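You operate a simulated robot arm through the tools that you are given. There is no shell and no other tool. Be economical: measure what you need, move in short steps, check, and stop when the job is done.

The job below is to be done with a simulated robot arm. You get a single attempt, and the scene is never put back.

JOB
Put the teal bangle and the yellow watch in the jewel box and lock it.
Fine: the bangle goes in the bottom, the watch in the tray, the tray on its ledge.
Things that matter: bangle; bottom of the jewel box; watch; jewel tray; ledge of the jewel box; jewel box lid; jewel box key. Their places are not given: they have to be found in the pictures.

Only the result counts: the job must be done as asked and must still hold three seconds after the hand-in. Knocking over, shifting, dropping, spilling or breaking anything else fails it.

ROBOT AND FRAMES
A 7-joint arm with a two-finger parallel gripper, fixed in place. Base frame: the origin is at the foot of the arm, x ahead of it, y to its left, z up; the work surface is at about z = 75.9. Units: cm, rad, N and s.
With the tool pointing down near the work surface it reaches from about 46 to 92 cm from the base axis. Its first joint turns from -2.007 to 2.007 rad. Payload 3.91 kg.
The tool frame sits at the grasp point between the pads (the TCP): z along the fingers, y along the line on which they close. The tips reach 3 cm beyond it. Largest opening 11 cm; finger width 2, thickness 1; the body of the gripper, 4.8 by 11.2 cm, starts 5.5 cm behind the TCP.
Orientation is that of the tool frame in the base frame, as a unit quaternion [w, x, y, z]. With the fingers straight down and closing along the base's y, the tool's x points along the base's -x, its y along +y and its z along -z.

CONTROLS
- The arm moves only by the tool nudge_tool. Its argument "moves" is a list of rows, each a list of 7 numbers: the finger opening in cm, from 0 to 11, then the shift along the tool's x, y, z in units of 300 mm (1.0 is 300 mm), then the turn, a rotation vector about the tool's x, y, z in units of 180 degrees (1.0 is 180 degrees). In form: [[gripper, tx, ty, tz, wx, wy, wz], ...]. A call has 1 to 12 rows; each row is the pose to reach, as a shift and turn from the pose commanded when the call began, along the tool's axes at that moment. A call with a number of a shift or a turn outside -1 to 1 is refused whole. Each row takes 0.2 s and may step no farther than 5 cm and 0.15 rad from the row before; otherwise, or with a gripper value out of range, the whole call is refused. Where a pose cannot be reached the arm comes as near as it can. A force on the tool above 40 N (or 10 N above the force at the start of the call, whichever is more), or a blocked arm, ends the call early, and 0.2 s more pass. Each finger travels about 15.3 cm/s and halts on what it meets, pressing with about 35 N; the grip force reading is that of the motor and also rises with nothing between the fingers. The clock runs only during rows and for 0.2 s after the last one: add rows that repeat a pose to give the fingers time. The reply holds the time, the measured pose of the TCP, the force on the tool along the base axes, the opening and the grip force, in the units named above and with some noise.
- Cameras (640 x 400 px; columns grow to the right, rows downward): "scene" is fixed at [21.87, 65.12, 150.76]; the picture's right is [-0.75, -0.66, 0.00], its down [-0.40, 0.46, -0.79] and it looks along [0.52, -0.60, -0.61] (base axes); focal length 300 px, centre (320, 200). "wrist" rides on the gripper at [-3.6, 0, -5.7] in the tool frame; the picture's right is [0.00, -1.00, 0.00], its down [0.97, 0.00, -0.24] and it looks along [0.24, 0.00, 0.97] (tool axes); focal length 218 px, centre (320, 200).
- grab_frame(camera): a new picture of that camera. No time passes.
- lift_body(by): slides the trunk up (or, below 0, down) by that many cm; the arm rides with it, the base frame stays. It gives what a move gives, with no picture.
- point_at(camera, pixels): for up to 12 pixels [column, row] of the newest picture of that camera ("zoom" is the newest enlarged one), the place [x, y, z] in the base frame of the surface seen there, good to about 0.3 cm. No time passes.
- close_up(camera, box): a new picture of the part [left, top, right, bottom] of that camera's present view, enlarged. No time passes.
- close_job(): hands the job in; it is judged then, once.

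Work in short steps. Measure before you move; look again where a grasp or a placing could have gone wrong, and mend it. You have 80 turns and 34 pictures in all, those below and enlarged ones among them. Open the gripper and draw the arm clear of the work before you hand the job in, unless the task says otherwise; then end with one line.

The tools are called after ">>>" as name(argument=value, ...) on one line, values as JSON. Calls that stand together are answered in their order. nudge_tool: Moves the arm, as the interface text tells. Its arguments: {"type":"object","properties":{"moves":{"type":"array","items":{"type":"array","items":{"type":"number"}}}},"required":["moves"]} The other tools are called the same way: lift_body (by) slides the trunk up or down; grab_frame (camera) takes a picture; point_at (camera, pixels) gives the place of the surface under pixels of a picture; close_up (camera, box) takes an enlarged picture of a part of a camera's view; close_job () hands the job in.

At the start:

```text
time: 0.0
tcp_pos: [54.63, 3.28, 119.75]
ee_rot: [0.0, -0.001, 1.0, 0.001]
wrist_force: [-0.4, 0.5, 0.0]
gripper_width: 11.02
finger_force: 0.2
trunk travel left (down, up): [-70.0, 29.0]
```

scene: 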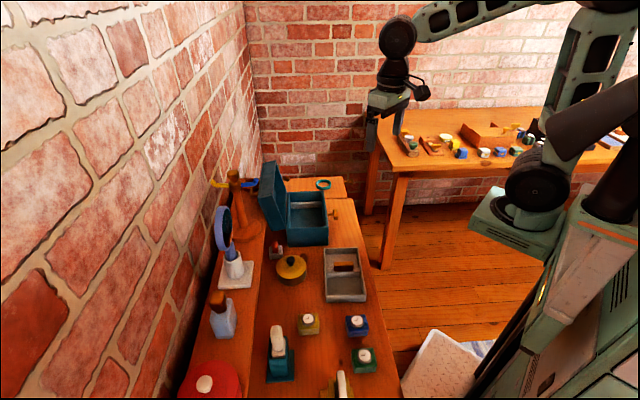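
wrist: 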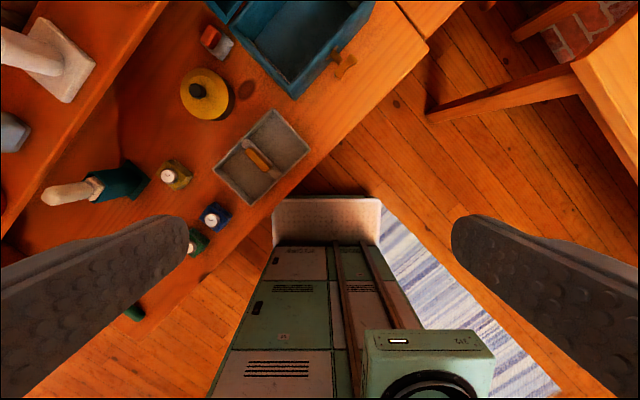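

The scene picture shows the jewel box near (295,210), a tray at (345,275), a teal ring at (322,184) and a stand with something yellow at (235,185). I take enlarged views.

>>> close_up(camera="scene", box=[200, 150, 380, 262])

>>> point_at(camera="zoom", pixels=[[320, 200], [435, 122], [125, 100]])

>>> close_up(camera="scene", box=[200, 240, 424, 380])

```text
3.56 times, centred on (290, 206) of scene
```

zoom: 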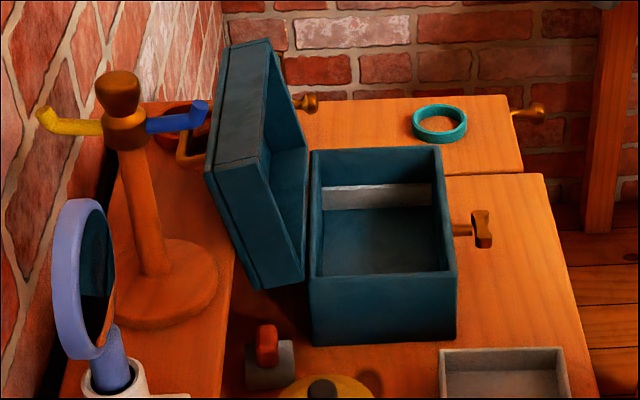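

```text
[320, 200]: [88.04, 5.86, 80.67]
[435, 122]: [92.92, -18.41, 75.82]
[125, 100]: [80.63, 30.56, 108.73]
```

```text
2.86 times, centred on (312, 310) of scene
```

zoom: 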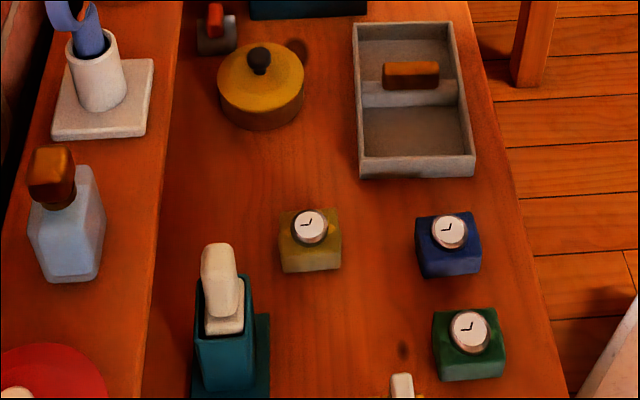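

The tray, the yellow-strapped watch and others are visible in this enlarged view; I measure them, plus box points in the scene picture.

>>> point_at(camera="zoom", pixels=[[357, 25], [449, 25], [472, 160], [362, 162], [385, 68], [437, 68], [410, 80], [310, 226], [285, 245], [338, 245], [310, 262], [410, 130]])

>>> close_up(camera="scene", box=[255, 165, 351, 225])

>>> close_up(camera="scene", box=[290, 300, 386, 360])

```text
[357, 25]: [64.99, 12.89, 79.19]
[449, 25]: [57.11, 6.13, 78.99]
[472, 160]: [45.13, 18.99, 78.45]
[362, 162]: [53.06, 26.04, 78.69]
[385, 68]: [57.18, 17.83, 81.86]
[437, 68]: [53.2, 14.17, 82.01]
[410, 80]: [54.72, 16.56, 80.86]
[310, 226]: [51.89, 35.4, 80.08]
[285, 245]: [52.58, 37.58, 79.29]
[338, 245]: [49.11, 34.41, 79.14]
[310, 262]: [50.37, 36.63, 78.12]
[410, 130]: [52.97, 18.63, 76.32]
```

```text
6.67 times, centred on (303, 195) of scene
```

zoom: 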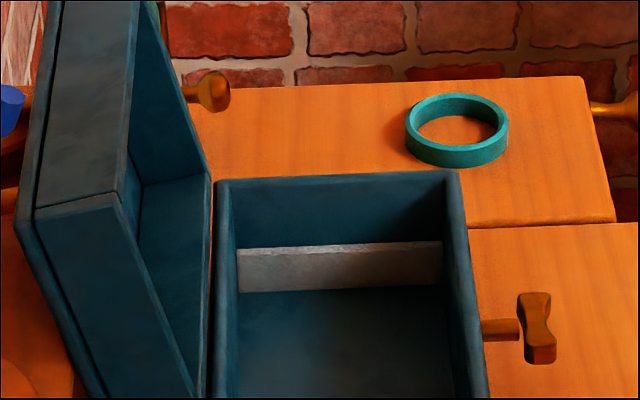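

```text
6.67 times, centred on (338, 330) of scene
```

zoom: 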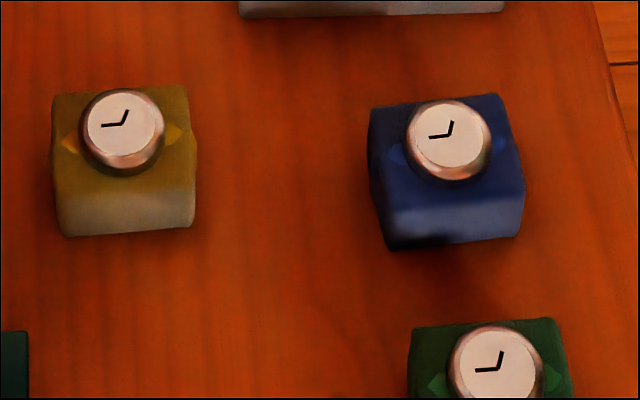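

The watch is a padded block about 5 cm wide, with its dial on top. Next I measure the box, the key and the bangle on the scene picture.

>>> point_at(camera="scene", pixels=[[288.8, 192.8], [323.0, 191.6], [327.0, 226.5], [288.3, 228.3], [305, 202], [305, 206], [300, 215], [335.5, 212], [335.5, 218], [331, 214.4], [316.5, 184], [331, 184]])

>>> point_at(camera="scene", pixels=[[324, 180], [323.5, 187.5], [258, 197], [273, 231], [264, 162], [276, 161], [286, 192], [285, 227], [270, 200], [320, 215], [327, 243], [289, 244]])

>>> point_at(camera="zoom", pixels=[[55, 100], [185, 90], [195, 190], [57, 200], [62, 232], [192, 225], [125, 125], [85, 145], [165, 135], [125, 180], [65, 140], [180, 130]])

```text
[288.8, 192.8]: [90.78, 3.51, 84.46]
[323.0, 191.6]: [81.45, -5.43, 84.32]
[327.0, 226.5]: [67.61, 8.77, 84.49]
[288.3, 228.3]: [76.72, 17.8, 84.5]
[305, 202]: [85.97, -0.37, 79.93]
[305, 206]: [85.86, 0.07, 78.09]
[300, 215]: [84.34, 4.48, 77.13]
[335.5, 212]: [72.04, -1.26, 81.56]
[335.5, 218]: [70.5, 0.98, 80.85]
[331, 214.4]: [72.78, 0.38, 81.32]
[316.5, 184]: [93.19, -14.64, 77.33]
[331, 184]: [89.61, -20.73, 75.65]
```

```text
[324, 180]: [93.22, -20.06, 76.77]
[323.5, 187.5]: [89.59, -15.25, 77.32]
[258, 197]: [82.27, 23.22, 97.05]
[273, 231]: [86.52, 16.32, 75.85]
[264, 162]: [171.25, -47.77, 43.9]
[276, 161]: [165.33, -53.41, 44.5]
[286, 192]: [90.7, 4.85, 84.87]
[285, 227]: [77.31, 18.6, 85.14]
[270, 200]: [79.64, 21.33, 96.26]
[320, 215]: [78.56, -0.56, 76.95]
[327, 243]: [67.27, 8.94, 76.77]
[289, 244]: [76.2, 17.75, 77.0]
```

```text
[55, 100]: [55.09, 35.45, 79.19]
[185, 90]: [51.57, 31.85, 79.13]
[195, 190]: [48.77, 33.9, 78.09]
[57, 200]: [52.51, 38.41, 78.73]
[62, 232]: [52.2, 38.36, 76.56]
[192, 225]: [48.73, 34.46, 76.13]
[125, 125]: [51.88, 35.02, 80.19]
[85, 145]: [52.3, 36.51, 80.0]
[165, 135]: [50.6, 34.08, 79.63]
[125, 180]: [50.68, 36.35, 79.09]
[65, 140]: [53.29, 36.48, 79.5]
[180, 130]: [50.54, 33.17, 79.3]
```

Box rim corners are about A(90.8,3.5), B(81.5,-5.4), C(67.6,8.8) and D(76.7,17.8). Its long axis is u=(0.70,-0.715). The bangle centre is near (91.7,-17.5). I turn the tool so the fingers close along u and move partway towards the bangle.

>>> nudge_tool(moves=[[11, -0.0952, -0.0476, 0.0714, 0, 0, -0.0353], [11, -0.1905, -0.0952, 0.1429, 0, 0, -0.0706], [11, -0.2857, -0.1429, 0.2143, 0, 0, -0.1059], [11, -0.381, -0.1905, 0.2857, 0, 0, -0.1411], [11, -0.4762, -0.2381, 0.3571, 0, 0, -0.1764], [11, -0.5714, -0.2857, 0.4286, 0, 0, -0.2117], [11, -0.6667, -0.3333, 0.5, 0, 0, -0.247]])

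```text
time: 1.6
tcp_pos: [74.92, -6.59, 104.65]
ee_rot: [0.0, -0.38, 0.925, -0.001]
wrist_force: [-0.8, 0.0, 0.7]
gripper_width: 11.0
finger_force: 0.0
trunk travel left (down, up): [-70.0, 29.0]
```

The orientation is as wanted. I continue to above the bangle's near-left rim at z≈92 and look through the wrist camera.

>>> nudge_tool(moves=[[11, -0.0288, -0.1082, 0.0844, 0, 0, 0], [11, -0.0576, -0.2164, 0.1688, 0, 0, 0], [11, -0.0864, -0.3246, 0.2532, 0, 0, 0], [11, -0.1152, -0.4328, 0.3376, 0, 0, 0], [11, -0.144, -0.541, 0.422, 0, 0, 0]])

>>> grab_frame(camera="wrist")

```text
time: 2.8
tcp_pos: [89.09, -15.12, 92.17]
ee_rot: [-0.001, -0.38, 0.925, 0.0]
wrist_force: [-0.6, -0.2, 1.3]
gripper_width: 11.01
finger_force: 0.0
trunk travel left (down, up): [-70.0, 29.0]
```

```text
27 pictures are left
```

wrist: 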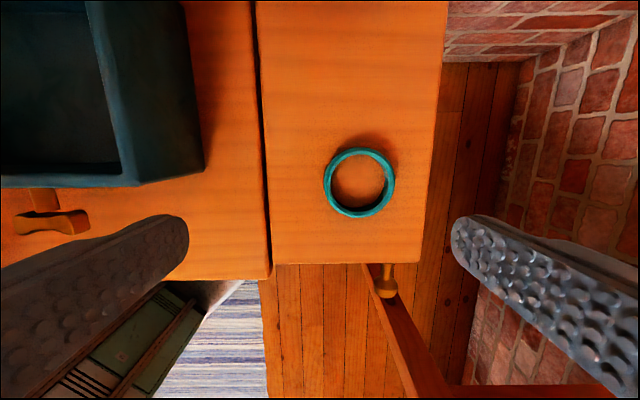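

The ring spans columns 323-396 and rows 147-217 in the wrist view. I measure points on its rim and some on the box.

>>> point_at(camera="wrist", pixels=[[327, 184], [392, 182], [360, 151], [360, 213], [360, 182], [130, 182], [90, 5], [195, 165], [75, 222], [20, 228], [45, 205], [112, 165]])

```text
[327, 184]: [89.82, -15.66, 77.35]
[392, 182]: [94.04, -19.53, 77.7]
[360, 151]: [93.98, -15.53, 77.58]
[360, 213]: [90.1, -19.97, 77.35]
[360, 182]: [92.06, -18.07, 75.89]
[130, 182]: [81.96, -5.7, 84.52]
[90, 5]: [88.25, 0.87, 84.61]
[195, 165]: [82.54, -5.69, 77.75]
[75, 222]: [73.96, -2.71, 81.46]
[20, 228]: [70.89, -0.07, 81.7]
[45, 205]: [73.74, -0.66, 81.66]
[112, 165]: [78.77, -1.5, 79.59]
```

The ring centre is about (92.0,-17.65) with a wall radius of 2.9, so its -u wall is at (89.9,-15.6). I narrow the opening to 4 and lower astride that wall.

>>> nudge_tool(moves=[[4, -0.0096, -0.031, 0.05, 0, 0, 0], [4, -0.0096, -0.031, 0.15, 0, 0, 0], [4, -0.0096, -0.031, 0.27, 0, 0, 0], [4, -0.0096, -0.031, 0.35, 0, 0, 0], [4, -0.0096, -0.031, 0.4, 0, 0, 0], [4, -0.0096, -0.031, 0.428, 0, 0, 0]])

>>> grab_frame(camera="wrist")

```text
time: 4.2
tcp_pos: [90.07, -15.7, 79.21]
ee_rot: [0.0, -0.378, 0.926, 0.0]
wrist_force: [-1.0, -0.3, -0.8]
gripper_width: 4.01
finger_force: 0.0
trunk travel left (down, up): [-70.0, 29.0]
```

```text
26 pictures are left
```

wrist: 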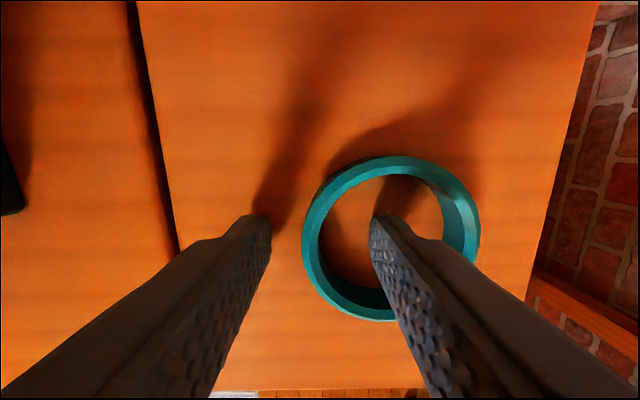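

The fingers straddle the wall (tips at columns 270 and 370, wall at about 310). I close, wait, and lift slightly.

>>> nudge_tool(moves=[[0, 0, 0, 0, 0, 0, 0], [0, 0, 0, 0, 0, 0, 0], [0, 0, 0, 0, 0, 0, 0], [0, 0, 0, -0.05, 0, 0, 0], [0, 0, 0, -0.2, 0, 0, 0], [0, 0, 0, -0.35, 0, 0, 0], [0, 0, 0, -0.45, 0, 0, 0]])

>>> grab_frame(camera="wrist")

```text
time: 5.8
tcp_pos: [89.93, -15.8, 92.74]
ee_rot: [0.0, -0.379, 0.925, 0.0]
wrist_force: [0.3, -0.8, -1.1]
gripper_width: 0.0
finger_force: 34.9
trunk travel left (down, up): [-70.0, 29.0]
```

```text
25 pictures are left
```

wrist: 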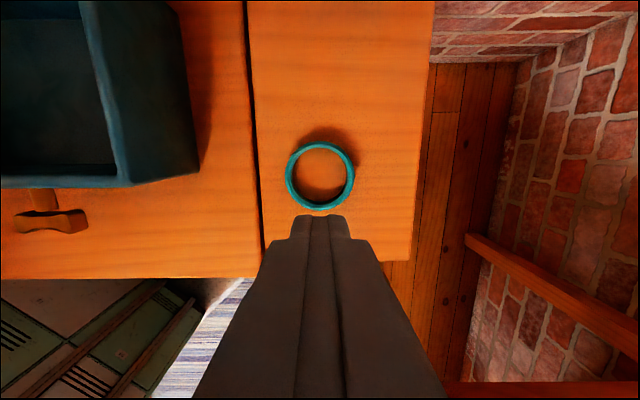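

The grip missed: the opening reads 0 and the ring is still on the table at (320,176). I measure where it is now and its height.

>>> point_at(camera="wrist", pixels=[[288, 176], [351, 176], [320, 145], [320, 206], [320, 176], [293, 195]])

>>> close_up(camera="wrist", box=[256, 120, 384, 220])

```text
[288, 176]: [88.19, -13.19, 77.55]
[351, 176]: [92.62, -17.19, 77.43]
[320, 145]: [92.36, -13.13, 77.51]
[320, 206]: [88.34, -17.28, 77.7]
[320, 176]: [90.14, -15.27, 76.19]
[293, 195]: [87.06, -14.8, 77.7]
```

```text
4.00 times, centred on (320, 170) of wrist
```

zoom: 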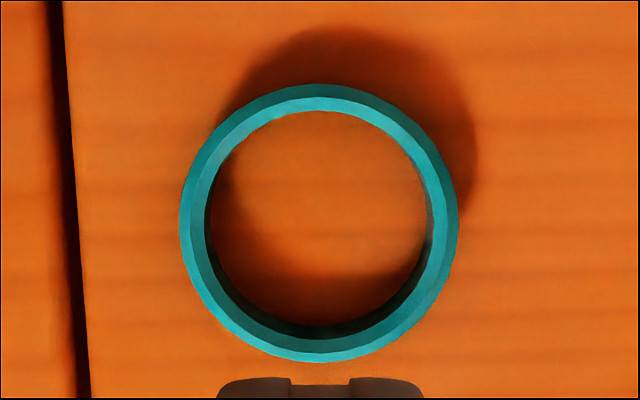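

It seems the ring swung when held on one side and slipped, landing flat with its centre at (90.4,-15.2). I will grip it across its full 6.3 cm diameter instead: open, centre over it, and lower.

>>> nudge_tool(moves=[[9, -0.0252, 0.0032, 0, 0, 0, 0], [9, -0.0252, 0.0032, 0.1, 0, 0, 0], [9, -0.0252, 0.0032, 0.2, 0, 0, 0], [9, -0.0252, 0.0032, 0.3, 0, 0, 0], [9, -0.0252, 0.0032, 0.4, 0, 0, 0], [9, -0.0252, 0.0032, 0.455, 0, 0, 0]])

>>> grab_frame(camera="wrist")

```text
time: 7.2
tcp_pos: [90.56, -14.98, 79.1]
ee_rot: [0.001, -0.379, 0.925, 0.0]
wrist_force: [0.2, 0.8, 0.5]
gripper_width: 9.01
finger_force: 0.1
trunk travel left (down, up): [-70.0, 29.0]
```

```text
23 pictures are left
```

wrist: 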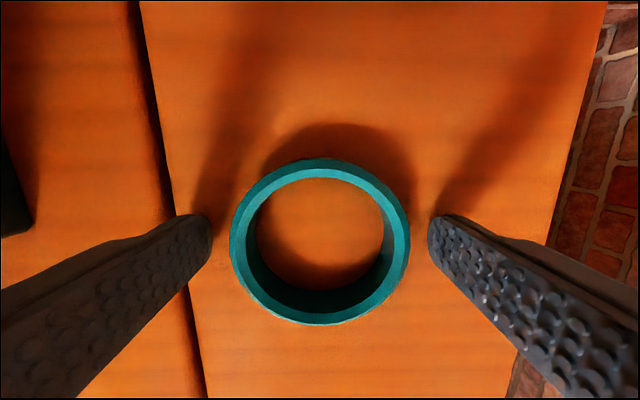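

The ring is centred between the fingers (rows 158-327, columns 229-410). I close and lift in steps.

>>> nudge_tool(moves=[[5.5, 0, 0, 0, 0, 0, 0], [5.5, 0, 0, 0, 0, 0, 0], [5.5, 0, 0, 0, 0, 0, 0], [5.5, 0, 0, -0.03, 0, 0, 0], [5.5, 0, 0, -0.08, 0, 0, 0], [5.5, 0, 0, -0.16, 0, 0, 0], [5.5, 0, 0, -0.28, 0, 0, 0], [5.5, 0, 0, -0.4, 0, 0, 0], [5.5, 0, 0, -0.5, 0, 0, 0]])

>>> grab_frame(camera="wrist")

```text
time: 9.2
tcp_pos: [90.26, -15.24, 93.94]
ee_rot: [0.0, -0.378, 0.926, -0.001]
wrist_force: [0.0, 0.2, -0.8]
gripper_width: 6.63
finger_force: 35.4
trunk travel left (down, up): [-70.0, 29.0]
```

```text
22 pictures are left
```

wrist: 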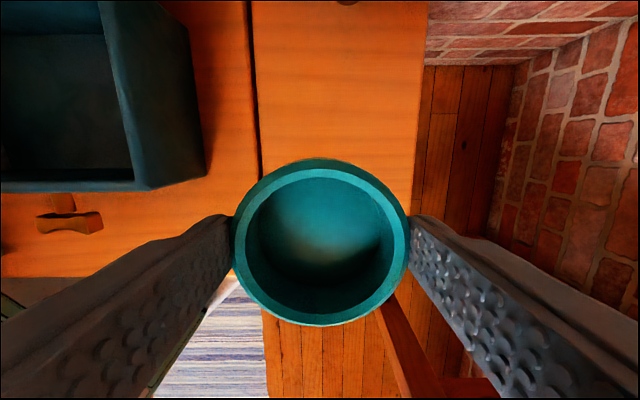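

The bangle is held (opening 6.63), but its inside now looks filled with teal. I check from the scene camera.

>>> close_up(camera="scene", box=[255, 120, 383, 200])

```text
5.00 times, centred on (319, 160) of scene
```

zoom: 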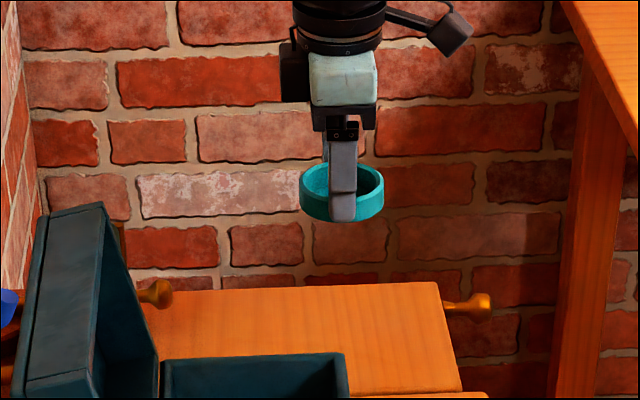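

The bangle is held level. I carry it at this height to above the box centre (79.1,6.15) and look down.

>>> nudge_tool(moves=[[5.5, -0.0394, 0.1281, 0, 0, 0, 0], [5.5, -0.0789, 0.2562, 0, 0, 0, 0], [5.5, -0.1183, 0.3843, 0, 0, 0, 0], [5.5, -0.1578, 0.5125, 0, 0, 0, 0], [5.5, -0.1972, 0.6406, 0, 0, 0, 0], [5.5, -0.2367, 0.7687, 0, 0, 0, 0]])

>>> grab_frame(camera="wrist")

```text
time: 10.6
tcp_pos: [79.28, 5.78, 94.19]
ee_rot: [0.0, -0.378, 0.926, 0.001]
wrist_force: [0.7, 0.2, -0.3]
gripper_width: 6.67
finger_force: 35.2
trunk travel left (down, up): [-70.0, 29.0]
```

```text
20 pictures are left
```

wrist: 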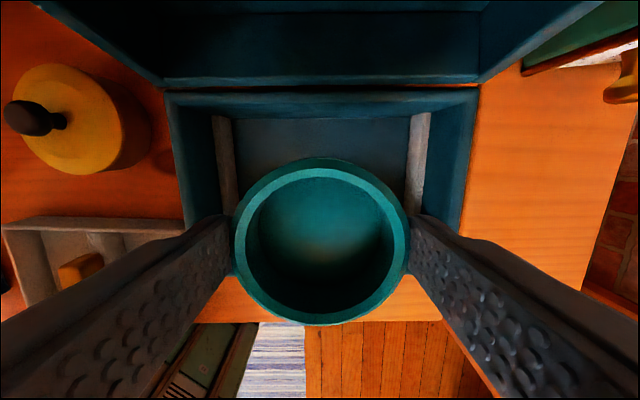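

I measure the box rims and ledges, and the inside of the bangle, in this view.

>>> point_at(camera="wrist", pixels=[[172, 110], [474, 110], [180, 190], [466, 190], [320, 93], [225, 150], [418, 150], [320, 145], [320, 215], [190, 150], [320, 240], [217, 118]])

```text
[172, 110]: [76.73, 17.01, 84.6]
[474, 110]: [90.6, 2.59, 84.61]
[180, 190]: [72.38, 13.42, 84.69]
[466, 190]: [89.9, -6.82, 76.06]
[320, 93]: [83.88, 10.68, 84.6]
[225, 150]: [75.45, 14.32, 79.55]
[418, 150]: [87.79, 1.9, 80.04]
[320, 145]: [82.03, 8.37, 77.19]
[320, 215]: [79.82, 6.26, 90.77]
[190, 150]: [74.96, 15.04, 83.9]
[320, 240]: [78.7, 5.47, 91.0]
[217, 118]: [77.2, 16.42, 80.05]
```

The bangle hangs over the open floor, whose surface is at z≈77.1, between the ledges at z≈80. I lower it straight down until its bottom is close to the floor.

>>> nudge_tool(moves=[[5.5, 0, 0.004, 0.12, 0, 0, 0], [5.5, 0, 0.004, 0.24, 0, 0, 0], [5.5, 0, 0.004, 0.34, 0, 0, 0], [5.5, 0, 0.004, 0.41, 0, 0, 0], [5.5, 0, 0.004, 0.44, 0, 0, 0], [5.5, 0, 0.004, 0.455, 0, 0, 0], [5.5, 0, 0.004, 0.463, 0, 0, 0]])

```text
time: 12.2
tcp_pos: [79.24, 6.31, 80.3]
ee_rot: [0.001, -0.378, 0.926, -0.001]
wrist_force: [-1.2, -0.6, 6.7]
gripper_width: 6.61
finger_force: 35.3
trunk travel left (down, up): [-70.0, 29.0]
```

A slight upward force of 6.7 N shows contact with the floor. I open moderately and rise clear.

>>> nudge_tool(moves=[[8.5, 0, 0, 0, 0, 0, 0], [8.5, 0, 0, 0, 0, 0, 0], [8.5, 0, 0, -0.06, 0, 0, 0], [8.5, 0, 0, -0.18, 0, 0, 0], [8.5, 0, 0, -0.32, 0, 0, 0], [8.5, 0, 0, -0.46, 0, 0, 0]])

>>> grab_frame(camera="wrist")

```text
time: 13.6
tcp_pos: [79.14, 6.11, 93.93]
ee_rot: [-0.001, -0.379, 0.925, 0.0]
wrist_force: [0.5, -0.3, -1.5]
gripper_width: 8.51
finger_force: 0.0
trunk travel left (down, up): [-70.0, 29.0]
```

```text
19 pictures are left
```

wrist: 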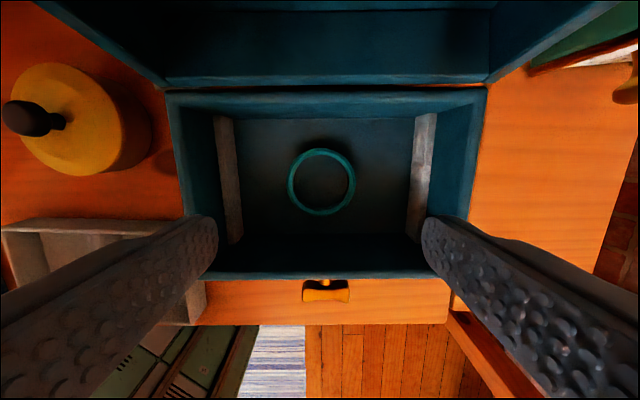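

The bangle lies flat on the bottom at (321,182). Now I measure the box rim and ledge accurately for the tray.

>>> point_at(camera="wrist", pixels=[[169, 97], [484, 92], [185, 210], [464, 210], [325, 92], [325, 277], [230, 180], [420, 180], [328, 107], [310, 291], [345, 291], [326, 280]])

>>> close_up(camera="wrist", box=[160, 80, 496, 290])

>>> point_at(camera="zoom", pixels=[[20, 100], [45, 100], [610, 100], [583, 100], [320, 15], [320, 380], [130, 180], [508, 180], [320, 60], [320, 350]])

```text
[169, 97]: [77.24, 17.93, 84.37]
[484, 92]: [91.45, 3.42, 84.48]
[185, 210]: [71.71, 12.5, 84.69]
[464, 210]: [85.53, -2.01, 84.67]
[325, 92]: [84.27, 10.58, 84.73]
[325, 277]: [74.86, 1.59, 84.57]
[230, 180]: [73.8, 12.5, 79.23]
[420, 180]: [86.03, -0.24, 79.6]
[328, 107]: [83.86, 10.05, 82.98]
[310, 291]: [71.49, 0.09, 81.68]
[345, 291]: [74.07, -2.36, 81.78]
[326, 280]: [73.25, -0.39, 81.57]
```

```text
1.90 times, centred on (328, 185) of wrist
```

zoom: 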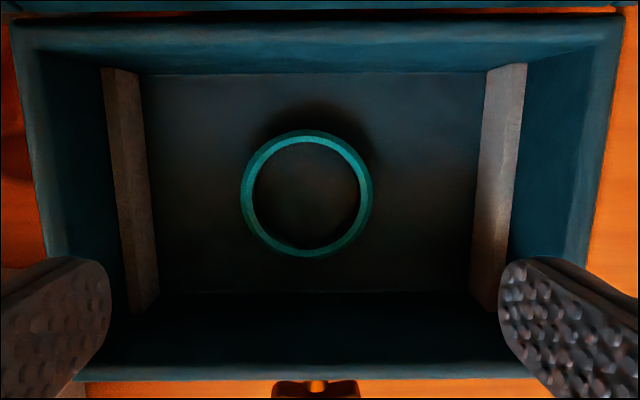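

```text
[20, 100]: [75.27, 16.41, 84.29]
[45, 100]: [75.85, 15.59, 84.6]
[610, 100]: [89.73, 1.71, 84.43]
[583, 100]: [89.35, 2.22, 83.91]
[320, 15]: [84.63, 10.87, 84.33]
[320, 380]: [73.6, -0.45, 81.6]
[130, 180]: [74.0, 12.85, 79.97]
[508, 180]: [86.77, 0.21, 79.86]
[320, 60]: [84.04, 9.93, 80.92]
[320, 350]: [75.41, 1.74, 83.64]
```

The box centre comes out at about (79.55,6.0), yaw aligned with the tool. Next is the watch near (51.9,35.0); I check the neighbouring stand's position and height on the scene picture while moving above the watch.

>>> point_at(camera="scene", pixels=[[276, 330], [283, 345], [293, 355], [272, 350], [291, 260], [340, 375], [310, 318]])

>>> nudge_tool(moves=[[8.5, 0, 0.13, 0, 0, 0, 0], [8.5, 0, 0.26, 0, 0, 0, 0], [8.5, 0, 0.39, 0, 0, 0, 0], [8.5, 0, 0.52, 0, 0, 0, 0], [8.5, 0, 0.65, 0, 0, 0, 0], [8.5, 0, 0.78, 0, 0, 0, 0], [8.5, 0, 0.91, 0, 0, 0, 0]])

```text
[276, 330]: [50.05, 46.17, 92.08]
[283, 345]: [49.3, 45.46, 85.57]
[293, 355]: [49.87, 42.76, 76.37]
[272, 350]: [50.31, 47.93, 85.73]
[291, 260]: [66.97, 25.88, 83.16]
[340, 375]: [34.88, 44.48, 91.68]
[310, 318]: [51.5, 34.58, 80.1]
```

```text
time: 15.2
tcp_pos: [60.09, 25.75, 93.94]
ee_rot: [0.0, -0.378, 0.926, 0.0]
wrist_force: [0.8, -0.1, -0.1]
gripper_width: 8.51
finger_force: 0.1
trunk travel left (down, up): [-70.0, 29.0]
```

The stand occupies about u -12..-7 relative to the watch, so it is clear of the gripper. I move above the watch at z≈88 and look.

>>> nudge_tool(moves=[[7, -0.0042, 0.104, 0, 0, 0, 0], [7, -0.0084, 0.208, 0.05, 0, 0, 0], [7, -0.0125, 0.312, 0.1, 0, 0, 0], [7, -0.0167, 0.416, 0.2, 0, 0, 0]])

>>> grab_frame(camera="wrist")

```text
time: 16.2
tcp_pos: [51.72, 35.2, 88.07]
ee_rot: [0.001, -0.378, 0.926, 0.0]
wrist_force: [0.1, -0.2, -0.4]
gripper_width: 6.98
finger_force: 0.0
trunk travel left (down, up): [-70.0, 29.0]
```

```text
17 pictures are left
```

wrist: 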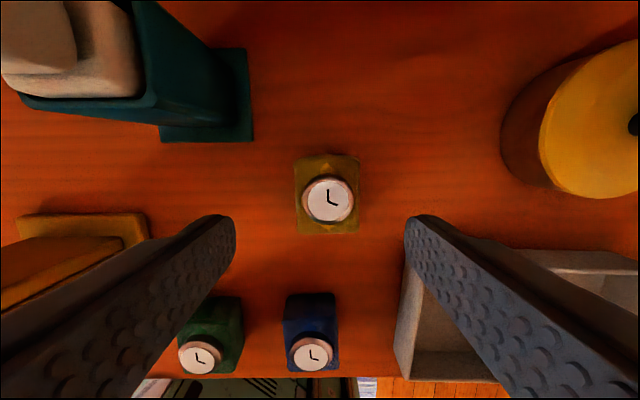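

The watch block spans columns 294-360 and rows 155-234. I measure it and its neighbours.

>>> point_at(camera="wrist", pixels=[[297, 175], [358, 175], [297, 228], [358, 228], [328, 158], [328, 230], [328, 190], [145, 235], [120, 250], [240, 320], [250, 100], [20, 260]])

>>> close_up(camera="wrist", box=[270, 140, 382, 250])

```text
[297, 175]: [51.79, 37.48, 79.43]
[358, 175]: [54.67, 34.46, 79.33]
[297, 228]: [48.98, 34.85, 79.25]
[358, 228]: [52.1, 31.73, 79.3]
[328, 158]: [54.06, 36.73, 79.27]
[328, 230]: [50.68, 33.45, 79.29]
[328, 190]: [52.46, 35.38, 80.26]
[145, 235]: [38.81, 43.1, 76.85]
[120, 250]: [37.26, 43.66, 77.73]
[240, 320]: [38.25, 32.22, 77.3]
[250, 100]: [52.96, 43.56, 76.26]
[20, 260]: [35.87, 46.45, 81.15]
```

```text
3.64 times, centred on (326, 195) of wrist
```

zoom: 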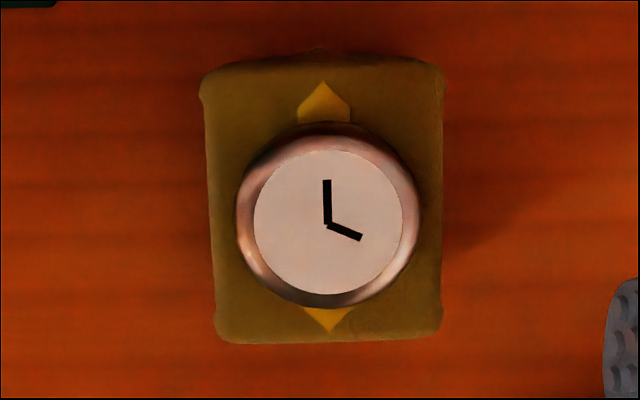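

Gripping the metal case, about 3.15 cm across at z 79.3-80.3, moves only the watch whether or not the pad belongs to it. I centre over the dial, put the tips at z≈79.45, close and raise slightly.

>>> nudge_tool(moves=[[5.5, -0.0117, -0.0168, 0.05, 0, 0, 0], [5.5, -0.0117, -0.0168, 0.12, 0, 0, 0], [5.5, -0.0117, -0.0168, 0.17, 0, 0, 0], [5.5, -0.0117, -0.0168, 0.187, 0, 0, 0], [2, -0.0117, -0.0168, 0.187, 0, 0, 0], [2, -0.0117, -0.0168, 0.187, 0, 0, 0], [2, -0.0117, -0.0168, 0.187, 0, 0, 0]])

>>> grab_frame(camera="wrist")

```text
time: 17.8
tcp_pos: [52.35, 35.06, 82.31]
ee_rot: [0.0, -0.378, 0.926, 0.0]
wrist_force: [0.0, 0.1, 0.1]
gripper_width: 3.27
finger_force: 35.0
trunk travel left (down, up): [-70.0, 29.0]
```

```text
15 pictures are left
```

wrist: 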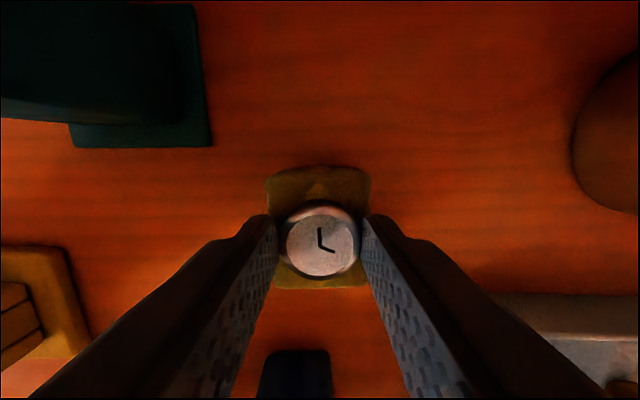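

The case is gripped at 3.27 cm. I lift by about 4 cm and check whether the pad comes along.

>>> nudge_tool(moves=[[2, 0, 0, -0.02, 0, 0, 0], [2, 0, 0, -0.06, 0, 0, 0], [2, 0, 0, -0.12, 0, 0, 0], [2, 0, 0, -0.2, 0, 0, 0]])

>>> grab_frame(camera="wrist")

```text
time: 18.8
tcp_pos: [52.32, 34.96, 88.32]
ee_rot: [-0.001, -0.379, 0.925, -0.001]
wrist_force: [0.2, 0.1, -0.9]
gripper_width: 3.25
finger_force: 35.2
trunk travel left (down, up): [-70.0, 29.0]
```

```text
14 pictures are left
```

wrist: 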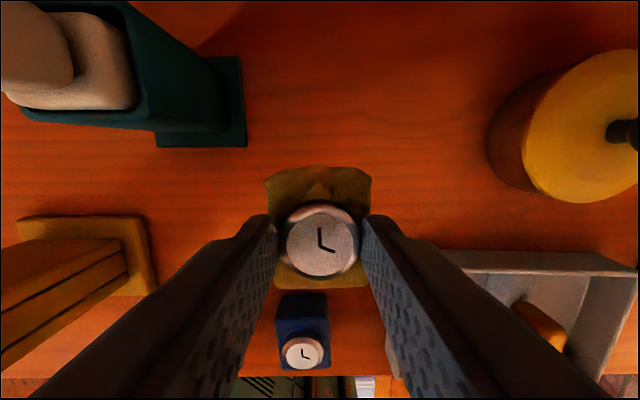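

The whole block came up, so the watch is one piece, with its bottom about 6.45 cm below the TCP. I carry it to above the tray's near compartment, around (52.2,19.1).

>>> nudge_tool(moves=[[2, 0, 0, -0.1167, 0, 0, 0], [2, 0.08, -0.08, -0.1167, 0, 0, 0], [2, 0.16, -0.16, -0.1167, 0, 0, 0], [2, 0.24, -0.24, -0.1167, 0, 0, 0], [2, 0.32, -0.32, -0.1167, 0, 0, 0], [2, 0.3735, -0.374, -0.1167, 0, 0, 0]])

>>> grab_frame(camera="wrist")

```text
time: 20.2
tcp_pos: [52.2, 19.19, 92.13]
ee_rot: [0.0, -0.379, 0.925, 0.0]
wrist_force: [0.6, 1.4, -0.7]
gripper_width: 3.26
finger_force: 34.8
trunk travel left (down, up): [-70.0, 29.0]
```

```text
13 pictures are left
```

wrist: 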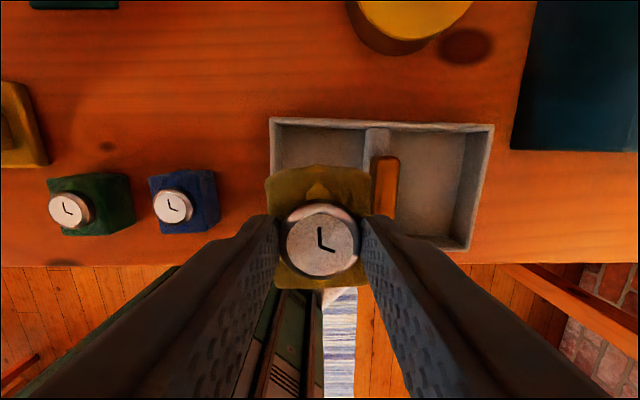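

The tray's near compartment spans tool-y -4.4 to 3.6, so the watch is almost centred over it. I lower it to the tray floor.

>>> nudge_tool(moves=[[2, 0, -0.01, 0.1, 0, 0, 0], [2, 0, -0.01, 0.2, 0, 0, 0], [2, 0, -0.01, 0.26, 0, 0, 0], [2, 0, -0.01, 0.29, 0, 0, 0], [2, 0, -0.01, 0.302, 0, 0, 0], [2, 0, -0.01, 0.307, 0, 0, 0]])

```text
time: 21.6
tcp_pos: [52.4, 18.87, 82.96]
ee_rot: [0.001, -0.379, 0.925, 0.001]
wrist_force: [-0.9, -3.0, 22.8]
gripper_width: 3.24
finger_force: 35.1
trunk travel left (down, up): [-70.0, 29.0]
```

Contact is made at 22.8 N. I open slightly and rise, then look.

>>> nudge_tool(moves=[[3.3, 0, 0, -0.005, 0, 0, 0], [4.6, 0, 0, -0.005, 0, 0, 0], [4.6, 0, 0, -0.005, 0, 0, 0], [4.6, 0, 0, -0.08, 0, 0, 0], [4.6, 0, 0, -0.2, 0, 0, 0], [4.6, 0, 0, -0.35, 0, 0, 0]])

>>> grab_frame(camera="wrist")

```text
time: 23.0
tcp_pos: [52.29, 18.79, 93.02]
ee_rot: [-0.001, -0.379, 0.926, -0.001]
wrist_force: [0.6, -0.3, 0.7]
gripper_width: 4.63
finger_force: 0.1
trunk travel left (down, up): [-70.0, 29.0]
```

```text
12 pictures are left
```

wrist: 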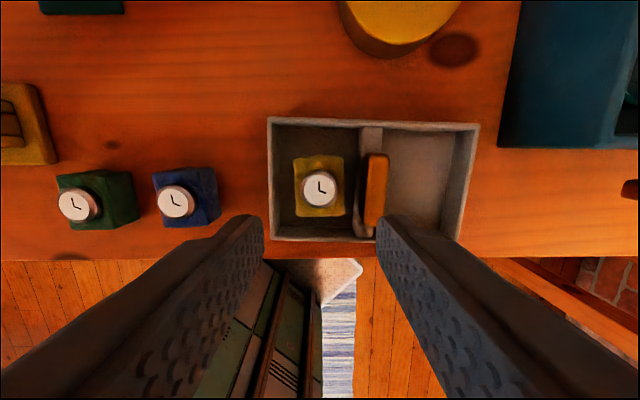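

The watch stands in the near compartment at (320,187). The handle bar is at (377,190) and the tray is turned about 1.5° from the tool. I measure the handle and watch heights.

>>> point_at(camera="wrist", pixels=[[378, 160], [375, 220], [365, 190], [386, 190], [370, 140], [310, 165], [340, 200], [362, 230], [420, 160], [272, 180], [378, 190], [320, 190]])

>>> close_up(camera="wrist", box=[256, 110, 484, 252])

```text
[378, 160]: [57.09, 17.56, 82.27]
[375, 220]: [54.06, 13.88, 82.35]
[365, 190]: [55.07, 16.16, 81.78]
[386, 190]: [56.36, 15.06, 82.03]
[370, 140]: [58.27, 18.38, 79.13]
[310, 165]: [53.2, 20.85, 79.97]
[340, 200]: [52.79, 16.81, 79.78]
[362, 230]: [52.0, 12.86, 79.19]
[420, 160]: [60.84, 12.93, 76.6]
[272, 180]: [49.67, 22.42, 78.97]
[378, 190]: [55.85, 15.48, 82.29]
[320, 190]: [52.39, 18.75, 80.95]
```

```text
2.81 times, centred on (370, 181) of wrist
```

zoom: 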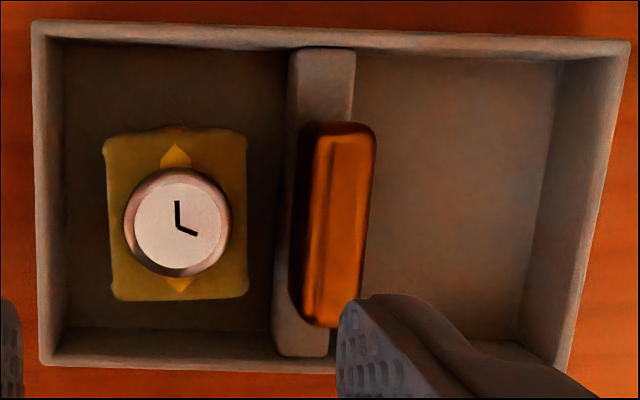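

The bar top is at z 82.3, about 1.6 cm thick and centred at tool offset (-0.28,-4.45). I align with it, lower the tips to z≈80 and close.

>>> nudge_tool(moves=[[3.4, -0.0093, -0.148, 0, 0, 0, 0.0083], [3.4, -0.0093, -0.148, 0.12, 0, 0, 0.0083], [3.4, -0.0093, -0.148, 0.22, 0, 0, 0.0083], [3.4, -0.0093, -0.148, 0.29, 0, 0, 0.0083], [3.4, -0.0093, -0.148, 0.32, 0, 0, 0.0083], [3.4, -0.0093, -0.148, 0.332, 0, 0, 0.0083]])

>>> grab_frame(camera="wrist")

```text
time: 24.4
tcp_pos: [55.78, 15.94, 83.36]
ee_rot: [0.0, -0.366, 0.93, 0.0]
wrist_force: [-0.8, -0.8, -0.1]
gripper_width: 3.4
finger_force: 0.0
trunk travel left (down, up): [-70.0, 29.0]
```

```text
10 pictures are left
```

wrist: 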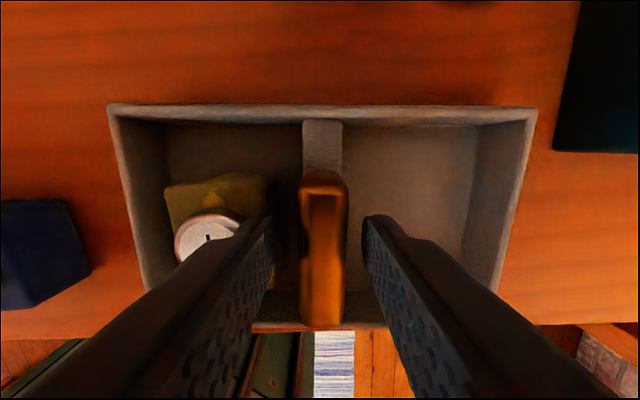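

The bar lies centred between the fingers and the left finger clears the watch. I close and lift the tray slowly.

>>> nudge_tool(moves=[[0.5, 0, 0, 0, 0, 0, 0], [0.5, 0, 0, 0, 0, 0, 0], [0.5, 0, 0, 0, 0, 0, 0], [0.5, 0, 0, -0.02, 0, 0, 0], [0.5, 0, 0, -0.06, 0, 0, 0], [0.5, 0, 0, -0.12, 0, 0, 0], [0.5, 0, 0, -0.19, 0, 0, 0], [0.5, 0, 0, -0.27, 0, 0, 0], [0.5, 0, 0, -0.35, 0, 0, 0], [0.5, 0, 0, -0.42, 0, 0, 0], [0.5, 0, 0, -0.45, 0, 0, 0]])

>>> grab_frame(camera="wrist")

```text
time: 26.8
tcp_pos: [55.89, 15.84, 96.84]
ee_rot: [-0.001, -0.366, 0.931, 0.0]
wrist_force: [-0.6, 1.2, -2.2]
gripper_width: 1.74
finger_force: 35.0
trunk travel left (down, up): [-70.0, 29.0]
```

```text
9 pictures are left
```

wrist: 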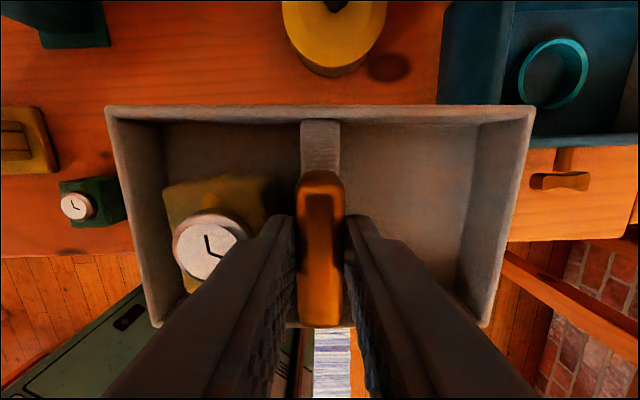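

The tray is held level (opening 1.74). I measure its rim here to get its centre relative to the TCP.

>>> point_at(camera="wrist", pixels=[[112, 111], [530, 111], [150, 110], [490, 110], [250, 110], [400, 110], [130, 200], [513, 200], [141, 260], [500, 260], [158, 320], [483, 320]])

>>> point_at(camera="wrist", pixels=[[486, 300], [155, 300], [506, 230], [136, 230], [320, 180], [320, 310], [480, 305], [448, 3], [530, 135], [638, 137], [600, 139], [560, 137]])

```text
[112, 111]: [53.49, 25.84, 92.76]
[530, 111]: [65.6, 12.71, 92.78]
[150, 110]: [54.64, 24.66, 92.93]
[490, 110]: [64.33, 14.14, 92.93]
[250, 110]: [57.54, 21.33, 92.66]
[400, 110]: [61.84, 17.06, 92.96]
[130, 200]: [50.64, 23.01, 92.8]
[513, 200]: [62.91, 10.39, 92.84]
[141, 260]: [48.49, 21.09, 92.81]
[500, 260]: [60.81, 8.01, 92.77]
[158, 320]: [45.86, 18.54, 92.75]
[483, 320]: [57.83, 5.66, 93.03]
```

```text
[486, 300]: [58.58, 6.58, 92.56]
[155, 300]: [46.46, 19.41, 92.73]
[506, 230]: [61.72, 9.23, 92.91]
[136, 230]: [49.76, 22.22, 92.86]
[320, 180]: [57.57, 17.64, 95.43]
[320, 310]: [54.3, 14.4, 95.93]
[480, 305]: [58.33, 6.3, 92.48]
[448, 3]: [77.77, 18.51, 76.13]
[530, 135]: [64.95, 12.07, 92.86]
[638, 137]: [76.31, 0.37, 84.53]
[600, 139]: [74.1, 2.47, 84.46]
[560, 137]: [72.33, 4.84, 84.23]
```

The tray centre is (-0.19,-0.15) from the TCP at yaw -47.1°. The box centre averages (79.48,6.13) at about -45.8°, with roughly 0.4-0.5 cm clearance each side. I carry the tray above the box and correct the yaw.

>>> nudge_tool(moves=[[0.5, -0.03, -0.11, 0, 0, 0, 0], [0.5, -0.07, -0.22, 0, 0, 0, 0], [0.5, -0.12, -0.33, 0, 0, 0, 0], [0.5, -0.17, -0.44, 0, 0, 0, -0.0072], [0.5, -0.23, -0.55, 0, 0, 0, -0.0072], [0.5, -0.3, -0.66, 0, 0, 0, -0.0072], [0.5, -0.3633, -0.773, 0, 0, 0, -0.0072], [0.5, -0.3633, -0.773, 0, 0, 0, -0.0072]])

>>> grab_frame(camera="wrist")

```text
time: 28.6
tcp_pos: [79.64, 6.45, 96.74]
ee_rot: [0.0, -0.377, 0.926, 0.001]
wrist_force: [0.8, -0.5, -2.3]
gripper_width: 1.7
finger_force: 35.7
trunk travel left (down, up): [-70.0, 29.0]
```

```text
8 pictures are left
```

wrist: 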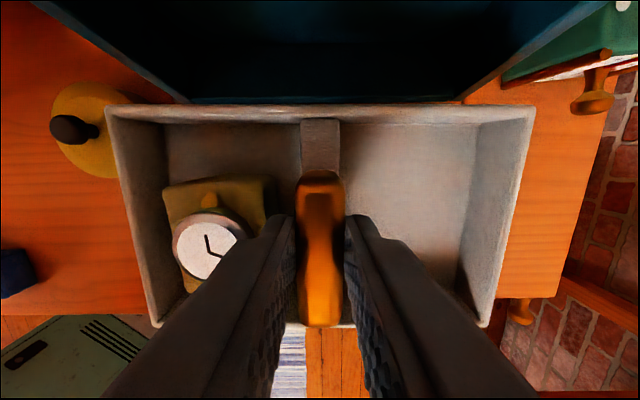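

The tray hides the box, so I use the lid's lower edges as a reference and re-measure the tray rim.

>>> point_at(camera="wrist", pixels=[[110, 109], [530, 109], [158, 321], [483, 321], [180, 95], [468, 95], [160, 80], [490, 80], [135, 65], [515, 62], [130, 200], [512, 200]])

>>> close_up(camera="scene", box=[255, 140, 367, 250])

>>> point_at(camera="zoom", pixels=[[320, 200]])

```text
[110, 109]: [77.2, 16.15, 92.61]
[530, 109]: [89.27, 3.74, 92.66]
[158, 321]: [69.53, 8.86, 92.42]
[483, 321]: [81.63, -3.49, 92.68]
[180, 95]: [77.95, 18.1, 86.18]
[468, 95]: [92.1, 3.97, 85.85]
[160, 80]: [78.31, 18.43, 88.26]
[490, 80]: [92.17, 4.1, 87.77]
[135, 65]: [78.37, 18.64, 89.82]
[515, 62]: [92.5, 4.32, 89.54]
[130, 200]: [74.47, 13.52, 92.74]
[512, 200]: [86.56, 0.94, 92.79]
```

```text
3.64 times, centred on (311, 195) of scene
```

zoom: 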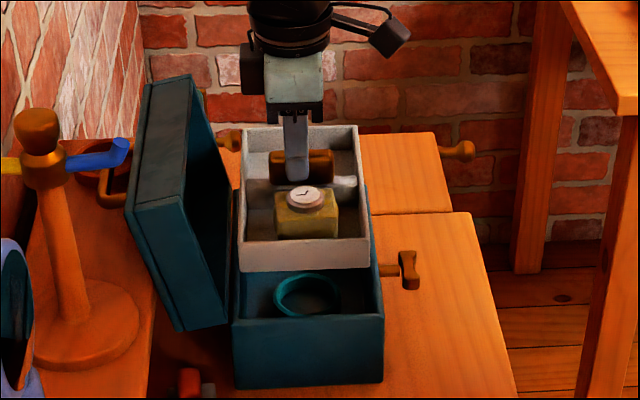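

```text
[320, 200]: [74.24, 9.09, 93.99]
```

The tray centre is u=51.08, v=61.12. Box and lid references give u≈51.4, v≈61.05, so I shift +0.3 along u. Then I lower the tray partway into the box, watching the force.

>>> nudge_tool(moves=[[0.5, 0.001, -0.01, 0, 0, 0, 0], [0.5, 0.001, -0.01, 0.06, 0, 0, 0], [0.5, 0.001, -0.01, 0.11, 0, 0, 0], [0.5, 0.001, -0.01, 0.15, 0, 0, 0], [0.5, 0.001, -0.01, 0.175, 0, 0, 0], [0.5, 0.001, -0.01, 0.2, 0, 0, 0], [0.5, 0.001, -0.01, 0.22, 0, 0, 0]])

```text
time: 30.2
tcp_pos: [79.72, 6.26, 90.12]
ee_rot: [0.0, -0.377, 0.926, 0.0]
wrist_force: [-0.1, -0.2, -2.5]
gripper_width: 1.72
finger_force: 34.9
trunk travel left (down, up): [-70.0, 29.0]
```

The tray bottom is now at about z 82.7, inside the rim, with no contact. I lower the rest in small steps.

>>> nudge_tool(moves=[[0.5, 0, 0, 0.03, 0, 0, 0], [0.5, 0, 0, 0.055, 0, 0, 0], [0.5, 0, 0, 0.07, 0, 0, 0], [0.5, 0, 0, 0.08, 0, 0, 0], [0.5, 0, 0, 0.088, 0, 0, 0], [0.5, 0, 0, 0.093, 0, 0, 0]])

```text
time: 31.6
tcp_pos: [79.8, 6.26, 87.4]
ee_rot: [0.0, -0.377, 0.926, 0.0]
wrist_force: [-0.5, 0.1, -1.2]
gripper_width: 1.74
finger_force: 35.1
trunk travel left (down, up): [-70.0, 29.0]
```

There is only a slight load change at 87.4. I go down a little more to find the ledge.

>>> nudge_tool(moves=[[0.5, 0, 0, 0.005, 0, 0, 0], [0.5, 0, 0, 0.01, 0, 0, 0], [0.5, 0, 0, 0.013, 0, 0, 0]])

```text
time: 32.4
tcp_pos: [79.78, 6.12, 87.21]
ee_rot: [0.001, -0.377, 0.926, -0.001]
wrist_force: [-7.7, -0.4, 23.9]
gripper_width: 1.7
finger_force: 35.5
trunk travel left (down, up): [-70.0, 29.0]
```

The tray touches the ledge (24 N up). I open to 3.4, rise and look.

>>> nudge_tool(moves=[[0.5, 0, 0, -0.004, 0, 0, 0], [3.4, 0, 0, -0.006, 0, 0, 0], [3.4, 0, 0, -0.006, 0, 0, 0], [3.4, 0, 0, -0.05, 0, 0, 0], [3.4, 0, 0, -0.15, 0, 0, 0], [3.4, 0, 0, -0.3, 0, 0, 0], [3.4, 0, 0, -0.4, 0, 0, 0]])

>>> grab_frame(camera="wrist")

```text
time: 34.0
tcp_pos: [79.66, 6.26, 98.94]
ee_rot: [0.0, -0.377, 0.926, 0.0]
wrist_force: [-0.7, 0.6, -0.2]
gripper_width: 3.43
finger_force: 0.1
trunk travel left (down, up): [-70.0, 29.0]
```

```text
6 pictures are left
```

wrist: 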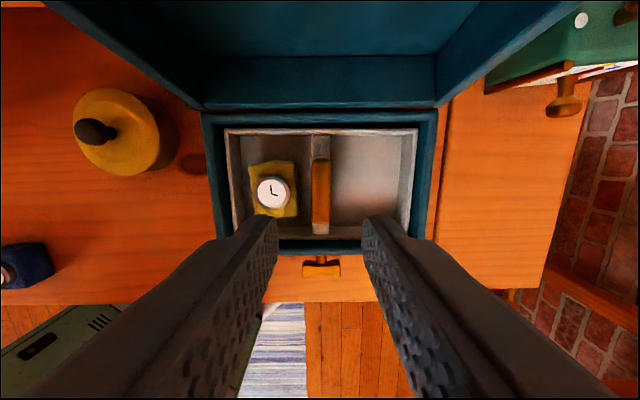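

The tray sits inside the box. I check its rim heights for levelness, and the lid and key positions.

>>> point_at(camera="wrist", pixels=[[228, 133], [413, 133], [238, 220], [404, 205], [320, 132], [300, 236], [305, 268], [337, 268], [321, 258], [205, 107], [435, 105], [320, 60]])

>>> point_at(camera="scene", pixels=[[262, 165], [275, 163], [260, 195], [272, 228], [280, 180], [284, 205], [265, 172], [270, 166], [267, 195], [282, 222]])

```text
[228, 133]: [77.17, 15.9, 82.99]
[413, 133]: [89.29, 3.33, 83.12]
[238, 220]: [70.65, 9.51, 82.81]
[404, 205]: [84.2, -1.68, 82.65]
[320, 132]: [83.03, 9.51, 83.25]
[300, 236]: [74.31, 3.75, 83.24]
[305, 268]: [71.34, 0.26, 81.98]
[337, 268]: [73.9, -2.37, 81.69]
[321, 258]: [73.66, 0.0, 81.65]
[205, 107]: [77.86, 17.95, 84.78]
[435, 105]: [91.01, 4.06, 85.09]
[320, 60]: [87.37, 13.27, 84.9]
```

```text
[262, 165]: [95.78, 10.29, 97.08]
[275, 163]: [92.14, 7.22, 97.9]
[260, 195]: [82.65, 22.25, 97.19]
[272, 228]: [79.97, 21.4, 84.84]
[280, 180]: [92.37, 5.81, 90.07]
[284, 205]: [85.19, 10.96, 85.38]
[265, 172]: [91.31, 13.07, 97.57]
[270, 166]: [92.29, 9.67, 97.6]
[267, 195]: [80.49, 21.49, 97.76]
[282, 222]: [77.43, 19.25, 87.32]
```

The tray is level (rim z≈83.0) with the watch inside. The lid leans about 13° past vertical, with its hinge at v≈67.7 and its top at z≈98. I plan to straddle the lid's top edge so it can be guided down without slamming. First I rise, turn the tool 90° so it closes along v, and move above the lid.

>>> nudge_tool(moves=[[3.4, 0, 0, -0.12, 0, 0, 0.0455], [6, 0, 0, -0.22, 0, 0, 0.091], [11, -0.04, 0.005, -0.22, 0, 0, 0.1365], [11, -0.08, 0.01, -0.22, 0, 0, 0.182], [11, -0.12, 0.015, -0.22, 0, 0, 0.2275], [11, -0.17, 0.02, -0.22, 0, 0, 0.273], [11, -0.22, 0.025, -0.22, 0, 0, 0.3185], [11, -0.27, 0.03, -0.22, 0, 0, 0.364], [11, -0.31, 0.035, -0.22, 0, 0, 0.4095], [11, -0.35, 0.04, -0.22, 0, 0, 0.455], [11, -0.391, 0.043, -0.22, 0, 0, 0.5]])

>>> grab_frame(camera="wrist")

```text
time: 36.4
tcp_pos: [87.18, 15.25, 105.73]
ee_rot: [0.0, 0.389, 0.921, 0.0]
wrist_force: [-0.4, 0.5, 1.7]
gripper_width: 10.98
finger_force: 0.0
trunk travel left (down, up): [-70.0, 29.0]
```

```text
5 pictures are left
```

wrist: 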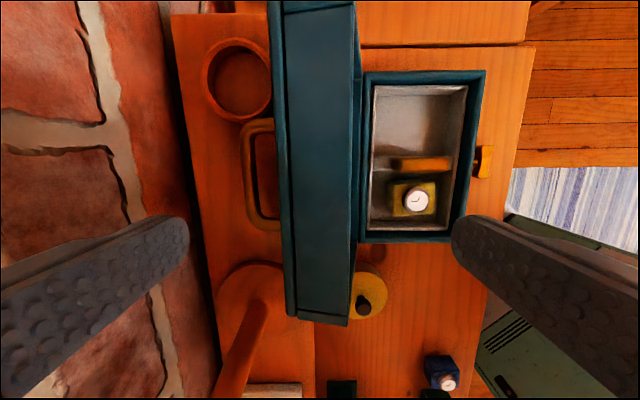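

The lid's top spans columns 280-358 between the open fingers. I measure it and the objects behind it before descending.

>>> point_at(camera="wrist", pixels=[[284, 200], [352, 200], [320, 200], [240, 45], [247, 150], [160, 200], [290, 290], [345, 290], [357, 180], [482, 160], [340, 30], [320, 317]])

```text
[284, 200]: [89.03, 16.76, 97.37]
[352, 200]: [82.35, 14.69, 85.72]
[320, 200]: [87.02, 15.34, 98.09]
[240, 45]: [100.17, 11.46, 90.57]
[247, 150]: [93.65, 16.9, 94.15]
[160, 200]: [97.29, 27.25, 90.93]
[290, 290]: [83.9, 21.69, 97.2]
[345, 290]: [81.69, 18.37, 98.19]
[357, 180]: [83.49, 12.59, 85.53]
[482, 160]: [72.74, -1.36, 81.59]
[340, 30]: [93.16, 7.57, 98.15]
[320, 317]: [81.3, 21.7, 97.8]
```

Behind the lid a shelf (z≈91) holds a frame about z 94 high between u≈47 and 56. I go to u≈45.5 and dip the tips only to z≈95.3, either side of the lid's top edge (v 71.2-75.2), then narrow the opening to 7.

>>> nudge_tool(moves=[[11, 0.08, 0.005, 0, 0, 0, 0], [11, 0.155, 0.01, 0, 0, 0, 0], [11, 0.155, 0.01, 0.1, 0, 0, 0], [11, 0.155, 0.01, 0.19, 0, 0, 0], [11, 0.155, 0.01, 0.247, 0, 0, 0], [7, 0.155, 0.01, 0.247, 0, 0, 0], [7, 0.155, 0.01, 0.247, 0, 0, 0]])

```text
time: 38.0
tcp_pos: [84.45, 18.91, 98.06]
ee_rot: [0.0, 0.388, 0.922, 0.0]
wrist_force: [0.0, 0.6, 0.4]
gripper_width: 7.01
finger_force: 0.0
trunk travel left (down, up): [-70.0, 29.0]
```

I pull slowly toward -v with the back finger to bring the lid upright and just past vertical.

>>> nudge_tool(moves=[[7, 0, -0.04, 0, 0, 0, 0], [7, 0, -0.07, 0, 0, 0, 0], [7, 0, -0.095, 0, 0, 0, 0], [7, 0, -0.12, 0, 0, 0, 0], [7, 0, -0.145, 0, 0, 0, 0], [7, 0, -0.17, 0, 0, 0, 0], [7, 0, -0.195, 0, 0, 0, 0], [7, 0, -0.217, 0, 0, 0, 0]])

>>> point_at(camera="scene", pixels=[[270, 200]])

```text
time: 39.8
tcp_pos: [79.44, 14.21, 98.09]
ee_rot: [0.0, 0.388, 0.922, -0.001]
wrist_force: [1.0, 1.0, 0.2]
gripper_width: 7.02
finger_force: 0.1
trunk travel left (down, up): [-70.0, 29.0]
```

```text
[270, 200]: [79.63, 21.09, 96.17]
```

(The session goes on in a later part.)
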